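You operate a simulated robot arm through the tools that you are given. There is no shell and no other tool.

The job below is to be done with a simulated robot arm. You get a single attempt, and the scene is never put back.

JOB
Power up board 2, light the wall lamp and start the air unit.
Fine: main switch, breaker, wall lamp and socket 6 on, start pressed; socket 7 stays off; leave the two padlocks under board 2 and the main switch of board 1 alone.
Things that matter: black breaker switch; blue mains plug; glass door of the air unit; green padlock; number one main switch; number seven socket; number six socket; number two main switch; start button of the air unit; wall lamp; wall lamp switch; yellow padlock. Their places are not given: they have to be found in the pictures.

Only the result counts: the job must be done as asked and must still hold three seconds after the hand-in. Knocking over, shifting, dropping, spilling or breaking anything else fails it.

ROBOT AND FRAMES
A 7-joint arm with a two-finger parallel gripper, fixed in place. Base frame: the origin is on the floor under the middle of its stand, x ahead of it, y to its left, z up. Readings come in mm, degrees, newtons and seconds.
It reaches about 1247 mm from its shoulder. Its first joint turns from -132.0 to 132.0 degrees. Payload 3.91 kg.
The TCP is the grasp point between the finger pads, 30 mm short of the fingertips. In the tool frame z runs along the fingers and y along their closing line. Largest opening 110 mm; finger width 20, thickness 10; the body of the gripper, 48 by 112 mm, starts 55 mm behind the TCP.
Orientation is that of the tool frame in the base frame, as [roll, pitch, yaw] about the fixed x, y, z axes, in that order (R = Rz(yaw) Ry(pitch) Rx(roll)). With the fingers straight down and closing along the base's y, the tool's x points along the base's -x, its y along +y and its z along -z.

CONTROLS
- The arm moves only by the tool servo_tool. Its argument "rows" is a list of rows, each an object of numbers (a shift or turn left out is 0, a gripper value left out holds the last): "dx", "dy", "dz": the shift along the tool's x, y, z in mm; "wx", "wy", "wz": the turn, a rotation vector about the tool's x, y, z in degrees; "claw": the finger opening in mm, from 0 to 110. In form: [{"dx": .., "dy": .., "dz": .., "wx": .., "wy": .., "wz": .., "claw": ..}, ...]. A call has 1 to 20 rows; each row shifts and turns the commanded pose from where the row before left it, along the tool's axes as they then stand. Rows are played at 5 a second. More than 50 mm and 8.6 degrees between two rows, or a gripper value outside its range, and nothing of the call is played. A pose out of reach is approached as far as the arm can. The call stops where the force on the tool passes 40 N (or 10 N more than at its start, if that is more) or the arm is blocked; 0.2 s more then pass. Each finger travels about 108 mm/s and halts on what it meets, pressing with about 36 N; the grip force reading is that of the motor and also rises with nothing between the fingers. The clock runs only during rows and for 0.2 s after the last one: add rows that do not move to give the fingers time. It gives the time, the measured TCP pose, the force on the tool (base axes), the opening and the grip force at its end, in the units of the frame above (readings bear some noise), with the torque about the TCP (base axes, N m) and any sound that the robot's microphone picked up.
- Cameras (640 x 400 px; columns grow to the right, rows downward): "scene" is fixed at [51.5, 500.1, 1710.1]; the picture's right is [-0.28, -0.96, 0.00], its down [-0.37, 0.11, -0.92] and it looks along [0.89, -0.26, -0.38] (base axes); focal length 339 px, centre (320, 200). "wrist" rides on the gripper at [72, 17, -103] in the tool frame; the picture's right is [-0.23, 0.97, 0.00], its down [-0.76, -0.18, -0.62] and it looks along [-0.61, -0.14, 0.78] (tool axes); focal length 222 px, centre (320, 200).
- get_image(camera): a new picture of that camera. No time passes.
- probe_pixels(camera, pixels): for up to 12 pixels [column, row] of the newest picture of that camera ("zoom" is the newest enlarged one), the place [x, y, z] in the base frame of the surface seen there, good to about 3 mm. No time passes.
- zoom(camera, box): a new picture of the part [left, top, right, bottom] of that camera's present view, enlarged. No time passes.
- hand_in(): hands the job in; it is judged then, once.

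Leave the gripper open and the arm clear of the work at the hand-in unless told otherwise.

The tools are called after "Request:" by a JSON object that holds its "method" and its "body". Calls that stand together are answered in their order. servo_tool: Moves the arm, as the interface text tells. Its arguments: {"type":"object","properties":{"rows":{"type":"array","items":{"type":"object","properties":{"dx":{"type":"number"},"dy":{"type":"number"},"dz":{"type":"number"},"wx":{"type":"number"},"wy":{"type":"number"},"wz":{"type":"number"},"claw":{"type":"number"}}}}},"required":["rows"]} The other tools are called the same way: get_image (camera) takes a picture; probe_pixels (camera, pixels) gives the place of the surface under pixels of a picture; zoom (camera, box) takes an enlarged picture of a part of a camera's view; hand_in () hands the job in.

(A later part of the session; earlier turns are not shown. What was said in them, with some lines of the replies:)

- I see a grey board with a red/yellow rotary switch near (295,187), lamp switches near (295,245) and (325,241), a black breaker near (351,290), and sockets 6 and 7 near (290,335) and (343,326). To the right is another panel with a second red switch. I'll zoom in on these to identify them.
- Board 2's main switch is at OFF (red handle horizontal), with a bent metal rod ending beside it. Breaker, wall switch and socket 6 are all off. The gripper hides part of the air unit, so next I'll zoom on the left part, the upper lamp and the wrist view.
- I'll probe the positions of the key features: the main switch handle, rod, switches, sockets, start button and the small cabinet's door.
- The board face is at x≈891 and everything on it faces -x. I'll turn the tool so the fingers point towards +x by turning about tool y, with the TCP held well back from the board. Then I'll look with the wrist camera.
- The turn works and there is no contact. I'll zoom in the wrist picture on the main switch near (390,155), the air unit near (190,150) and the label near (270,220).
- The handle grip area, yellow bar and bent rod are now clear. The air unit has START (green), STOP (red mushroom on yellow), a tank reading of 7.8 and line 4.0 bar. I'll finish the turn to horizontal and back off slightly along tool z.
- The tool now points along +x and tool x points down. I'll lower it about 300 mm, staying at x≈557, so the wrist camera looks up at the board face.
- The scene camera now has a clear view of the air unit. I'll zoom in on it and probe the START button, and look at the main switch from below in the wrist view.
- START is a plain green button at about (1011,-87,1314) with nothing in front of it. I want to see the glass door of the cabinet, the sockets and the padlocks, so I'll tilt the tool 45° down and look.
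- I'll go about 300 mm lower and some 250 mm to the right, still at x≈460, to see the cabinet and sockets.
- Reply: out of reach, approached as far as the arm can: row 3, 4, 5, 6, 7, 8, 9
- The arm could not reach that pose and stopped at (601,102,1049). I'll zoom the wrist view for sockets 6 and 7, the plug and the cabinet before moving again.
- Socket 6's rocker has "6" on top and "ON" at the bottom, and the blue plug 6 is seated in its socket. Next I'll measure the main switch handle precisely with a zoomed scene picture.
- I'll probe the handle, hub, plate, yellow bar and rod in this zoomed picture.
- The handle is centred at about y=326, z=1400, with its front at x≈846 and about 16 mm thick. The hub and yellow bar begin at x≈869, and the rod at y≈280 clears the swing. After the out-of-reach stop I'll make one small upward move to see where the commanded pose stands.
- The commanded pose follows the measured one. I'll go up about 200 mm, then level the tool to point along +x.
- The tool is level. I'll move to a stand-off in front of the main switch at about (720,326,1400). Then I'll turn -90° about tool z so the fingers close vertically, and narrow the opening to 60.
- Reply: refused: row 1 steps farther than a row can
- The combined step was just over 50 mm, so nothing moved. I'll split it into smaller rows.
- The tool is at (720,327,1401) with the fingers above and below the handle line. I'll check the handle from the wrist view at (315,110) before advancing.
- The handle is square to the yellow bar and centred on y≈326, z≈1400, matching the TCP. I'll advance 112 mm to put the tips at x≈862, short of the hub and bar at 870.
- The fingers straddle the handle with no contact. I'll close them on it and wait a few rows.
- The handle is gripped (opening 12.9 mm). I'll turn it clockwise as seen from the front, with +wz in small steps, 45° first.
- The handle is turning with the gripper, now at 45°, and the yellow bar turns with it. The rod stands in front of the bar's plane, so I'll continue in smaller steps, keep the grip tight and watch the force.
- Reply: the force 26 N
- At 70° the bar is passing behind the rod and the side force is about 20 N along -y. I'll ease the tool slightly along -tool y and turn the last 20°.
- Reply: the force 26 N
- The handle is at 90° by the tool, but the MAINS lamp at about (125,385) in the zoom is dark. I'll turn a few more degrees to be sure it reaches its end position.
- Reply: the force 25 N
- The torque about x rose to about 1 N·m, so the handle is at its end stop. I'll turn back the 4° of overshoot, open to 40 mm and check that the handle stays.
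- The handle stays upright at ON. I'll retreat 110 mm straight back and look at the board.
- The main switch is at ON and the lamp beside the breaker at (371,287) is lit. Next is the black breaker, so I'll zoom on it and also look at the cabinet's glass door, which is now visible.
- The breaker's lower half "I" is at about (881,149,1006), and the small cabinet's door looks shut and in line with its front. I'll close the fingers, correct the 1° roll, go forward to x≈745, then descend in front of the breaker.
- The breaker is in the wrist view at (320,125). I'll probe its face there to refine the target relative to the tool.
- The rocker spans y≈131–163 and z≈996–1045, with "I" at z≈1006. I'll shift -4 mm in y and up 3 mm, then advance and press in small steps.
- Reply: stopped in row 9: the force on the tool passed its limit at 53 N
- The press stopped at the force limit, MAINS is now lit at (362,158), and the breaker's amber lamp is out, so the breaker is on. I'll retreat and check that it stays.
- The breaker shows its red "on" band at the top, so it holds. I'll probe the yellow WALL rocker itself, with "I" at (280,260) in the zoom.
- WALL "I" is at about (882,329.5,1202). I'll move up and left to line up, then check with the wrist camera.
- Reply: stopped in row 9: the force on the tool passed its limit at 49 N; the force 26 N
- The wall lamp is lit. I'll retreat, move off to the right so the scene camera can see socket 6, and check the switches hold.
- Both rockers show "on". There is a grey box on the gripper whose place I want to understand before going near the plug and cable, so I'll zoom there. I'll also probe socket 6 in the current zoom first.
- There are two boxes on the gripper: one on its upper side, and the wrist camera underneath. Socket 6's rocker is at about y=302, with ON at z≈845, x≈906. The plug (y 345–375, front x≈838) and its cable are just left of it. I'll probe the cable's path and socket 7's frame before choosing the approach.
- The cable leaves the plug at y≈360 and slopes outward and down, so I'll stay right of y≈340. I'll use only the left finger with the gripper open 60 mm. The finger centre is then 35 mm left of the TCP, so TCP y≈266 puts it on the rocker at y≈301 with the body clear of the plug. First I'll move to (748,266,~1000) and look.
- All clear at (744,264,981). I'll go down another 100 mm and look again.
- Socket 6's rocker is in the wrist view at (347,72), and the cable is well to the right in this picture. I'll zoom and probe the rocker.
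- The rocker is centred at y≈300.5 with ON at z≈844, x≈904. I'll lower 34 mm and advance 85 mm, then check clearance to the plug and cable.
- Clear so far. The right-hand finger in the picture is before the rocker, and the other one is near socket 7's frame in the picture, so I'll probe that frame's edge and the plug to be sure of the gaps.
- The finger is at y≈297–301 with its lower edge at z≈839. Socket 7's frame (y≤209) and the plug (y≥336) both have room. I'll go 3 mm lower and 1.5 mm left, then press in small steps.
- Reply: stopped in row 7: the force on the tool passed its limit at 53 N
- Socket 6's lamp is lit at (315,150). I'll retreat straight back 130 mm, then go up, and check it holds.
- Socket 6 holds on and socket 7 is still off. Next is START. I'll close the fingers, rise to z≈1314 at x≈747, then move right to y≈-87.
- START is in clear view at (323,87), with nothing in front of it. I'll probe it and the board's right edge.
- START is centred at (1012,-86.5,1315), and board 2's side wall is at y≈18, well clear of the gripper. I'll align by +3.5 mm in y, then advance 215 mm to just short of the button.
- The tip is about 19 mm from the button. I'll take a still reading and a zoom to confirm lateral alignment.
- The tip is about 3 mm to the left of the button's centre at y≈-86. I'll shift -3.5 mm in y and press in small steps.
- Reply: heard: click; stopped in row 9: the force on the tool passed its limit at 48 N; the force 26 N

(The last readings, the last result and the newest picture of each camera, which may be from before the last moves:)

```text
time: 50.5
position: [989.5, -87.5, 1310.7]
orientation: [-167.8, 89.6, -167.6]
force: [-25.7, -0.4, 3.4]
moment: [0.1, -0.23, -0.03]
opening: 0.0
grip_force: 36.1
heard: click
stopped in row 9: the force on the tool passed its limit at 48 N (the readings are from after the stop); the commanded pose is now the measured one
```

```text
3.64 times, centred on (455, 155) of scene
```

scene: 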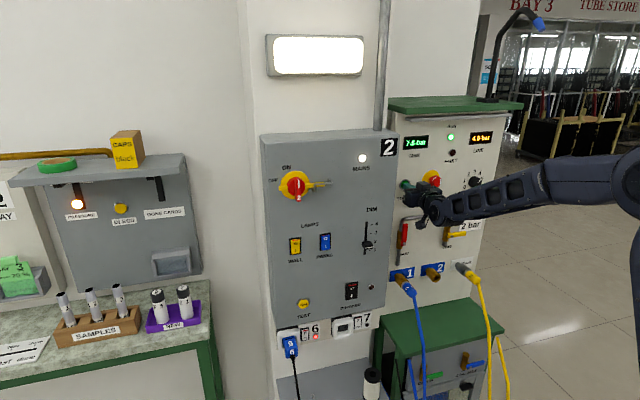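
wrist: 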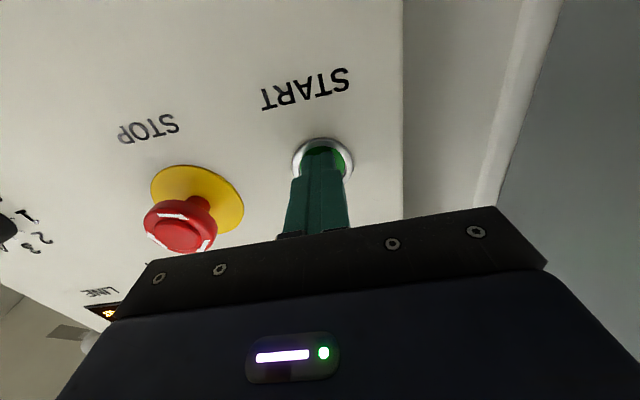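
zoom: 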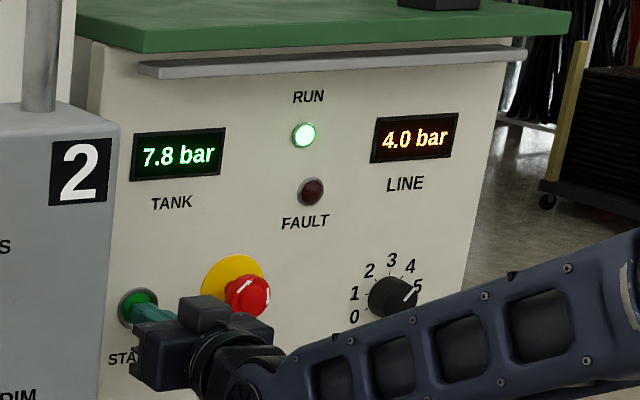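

I heard a click and RUN is lit green with FAULT dark. I'll retreat straight back 220 mm, then open the gripper.

Request:
{"method": "servo_tool", "body": {"rows": [{"dz": -15}, {"dz": -35}, {"dz": -45}, {"dz": -45}, {"dz": -45}, {"dz": -40}, {"dz": -40}, {"claw": 110}, {}, {}, {}, {}, {}, {}]}}

Request:
{"method": "get_image", "body": {"camera": "scene"}}

Request:
{"method": "zoom", "body": {"camera": "scene", "box": [385, 100, 525, 210]}}

Request:
{"method": "zoom", "body": {"camera": "scene", "box": [260, 120, 400, 210]}}

Request:
{"method": "zoom", "body": {"camera": "scene", "box": [260, 210, 400, 310]}}

Request:
{"method": "zoom", "body": {"camera": "scene", "box": [270, 310, 390, 400]}}

Request:
{"method": "get_image", "body": {"camera": "wrist"}}

```text
time: 53.5
position: [723.8, -87.1, 1315.7]
orientation: [-170.1, 89.4, -170.1]
force: [-0.2, -0.5, 0.2]
moment: [0.0, 0.0, -0.03]
opening: 110.0
grip_force: 0.0
```

```text
taken
```

scene: 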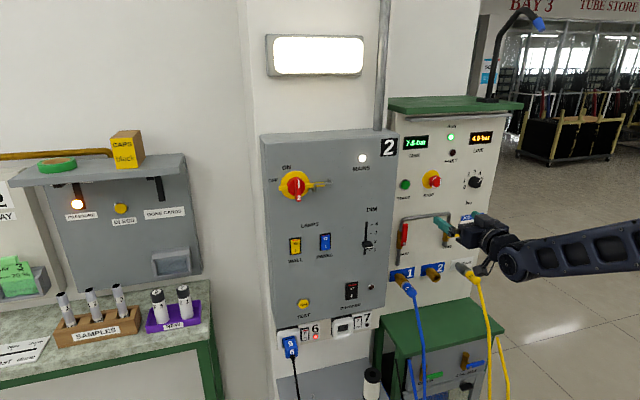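

```text
3.64 times, centred on (455, 155) of scene
```

zoom: 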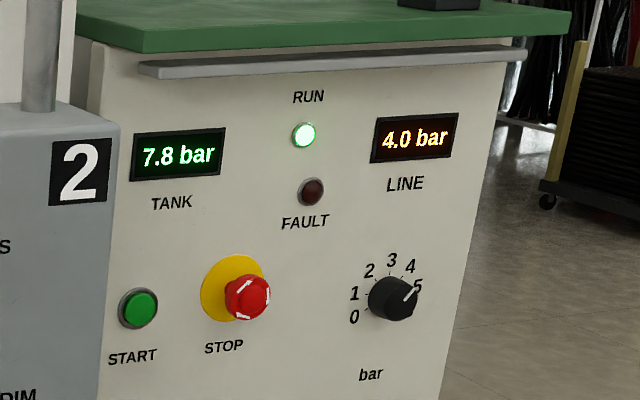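

```text
4.44 times, centred on (330, 165) of scene
```

zoom: 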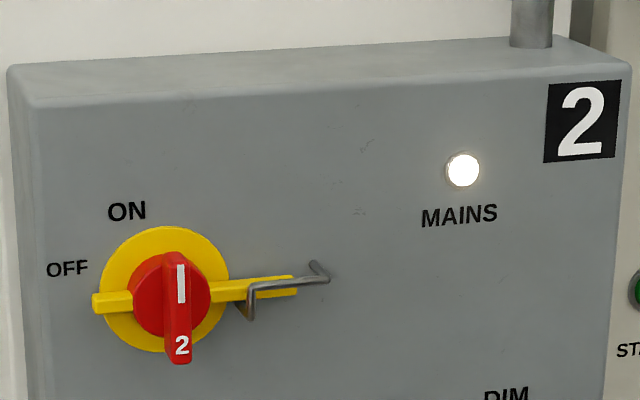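

```text
4.00 times, centred on (330, 260) of scene
```

zoom: 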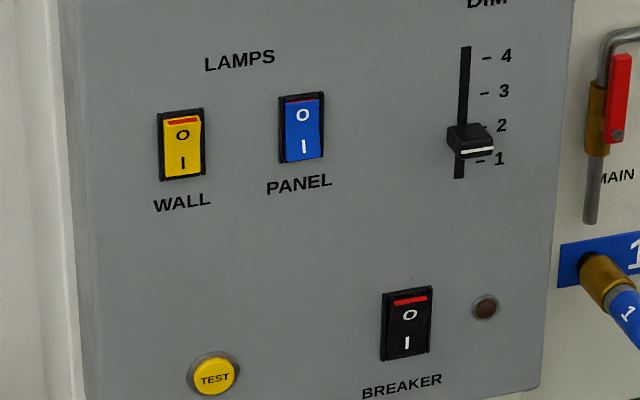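

```text
4.44 times, centred on (330, 355) of scene
```

zoom: 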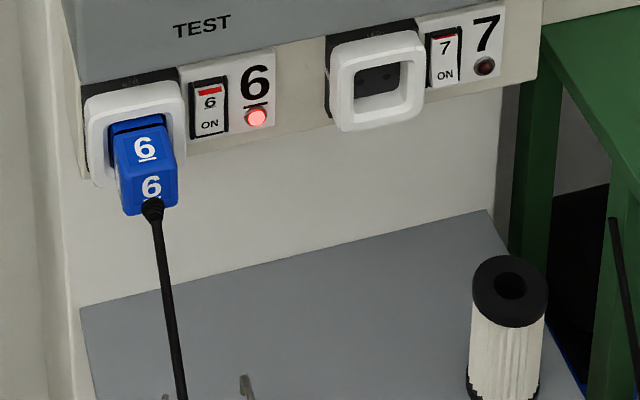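

```text
taken
```

wrist: 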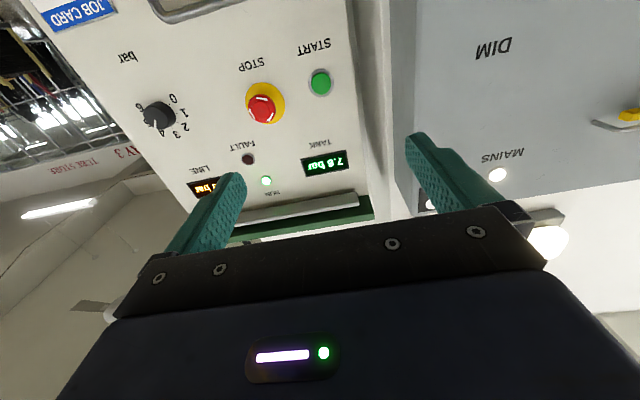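

Everything shows as wanted: main switch ON, MAINS lit, breaker and wall rockers on, wall lamp lit, socket 6 lit, socket 7 off, RUN lit. I'll back off a bit more and wait about 4 s to see that nothing trips.

Request:
{"method": "servo_tool", "body": {"rows": [{"dz": -40}, {"dz": -40}, {}, {}, {}, {}, {}, {}, {}, {}, {}, {}, {}, {}, {}, {}, {}, {}, {}, {}]}}

Request:
{"method": "get_image", "body": {"camera": "scene"}}

Request:
{"method": "zoom", "body": {"camera": "scene", "box": [260, 210, 400, 350]}}

Request:
{"method": "zoom", "body": {"camera": "scene", "box": [370, 100, 520, 200]}}

```text
time: 57.6
position: [644.5, -85.7, 1315.6]
orientation: [-170.0, 89.4, -169.9]
force: [0.3, 0.4, 0.7]
moment: [0.0, 0.03, -0.04]
opening: 109.6
grip_force: 0.1
```

```text
taken
```

scene: 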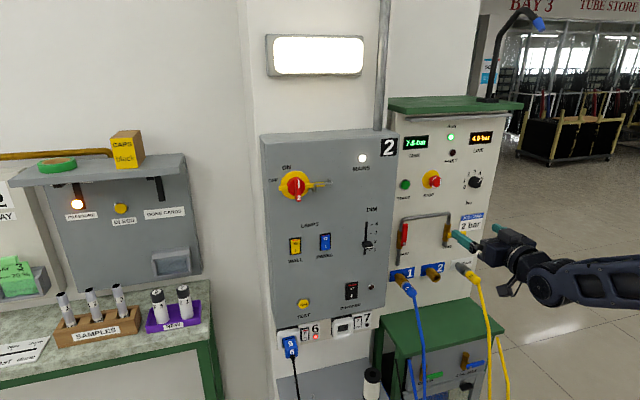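

```text
2.86 times, centred on (330, 280) of scene
```

zoom: 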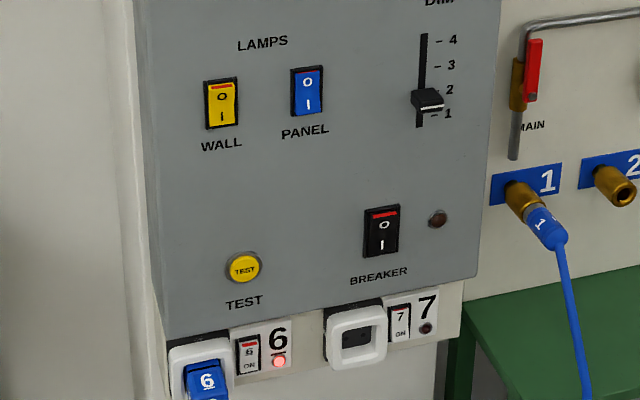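

```text
4.00 times, centred on (445, 150) of scene
```

zoom: 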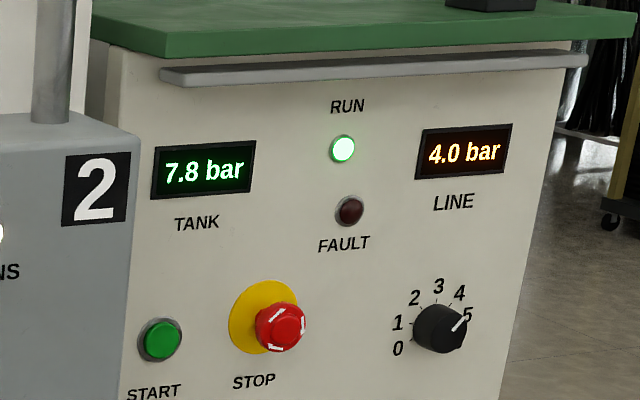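

After about 4 s, RUN is still lit, FAULT is dark, MAINS and the wall lamp are lit, socket 6 is on and socket 7 is off. The padlocks and board 1 were not touched. The gripper is open and the arm is clear, so I'm handing in.

Request:
{"method": "hand_in", "body": {}}

```text
The job is handed in.
```

The job is done and handed in: board 2 is powered, the wall lamp is lit and the air unit is running. I waited about 4 seconds before handing in and nothing tripped or changed.

| Item | State at hand-in |
|---|---|
| Main switch, board 2 | ON, MAINS lamp lit |
| Breaker | on |
| Wall lamp | lit |
| Socket 6 | on, its lamp lit |
| Socket 7 | off |
| START on the air unit | pressed, click heard; RUN lit, FAULT dark |

I did not go near the two padlocks. Board 1 never came into any picture, so its main switch was not approached either. The small cabinet's glass door looked shut throughout, and I did not touch it. The gripper is open and the arm stands clear of the boards.
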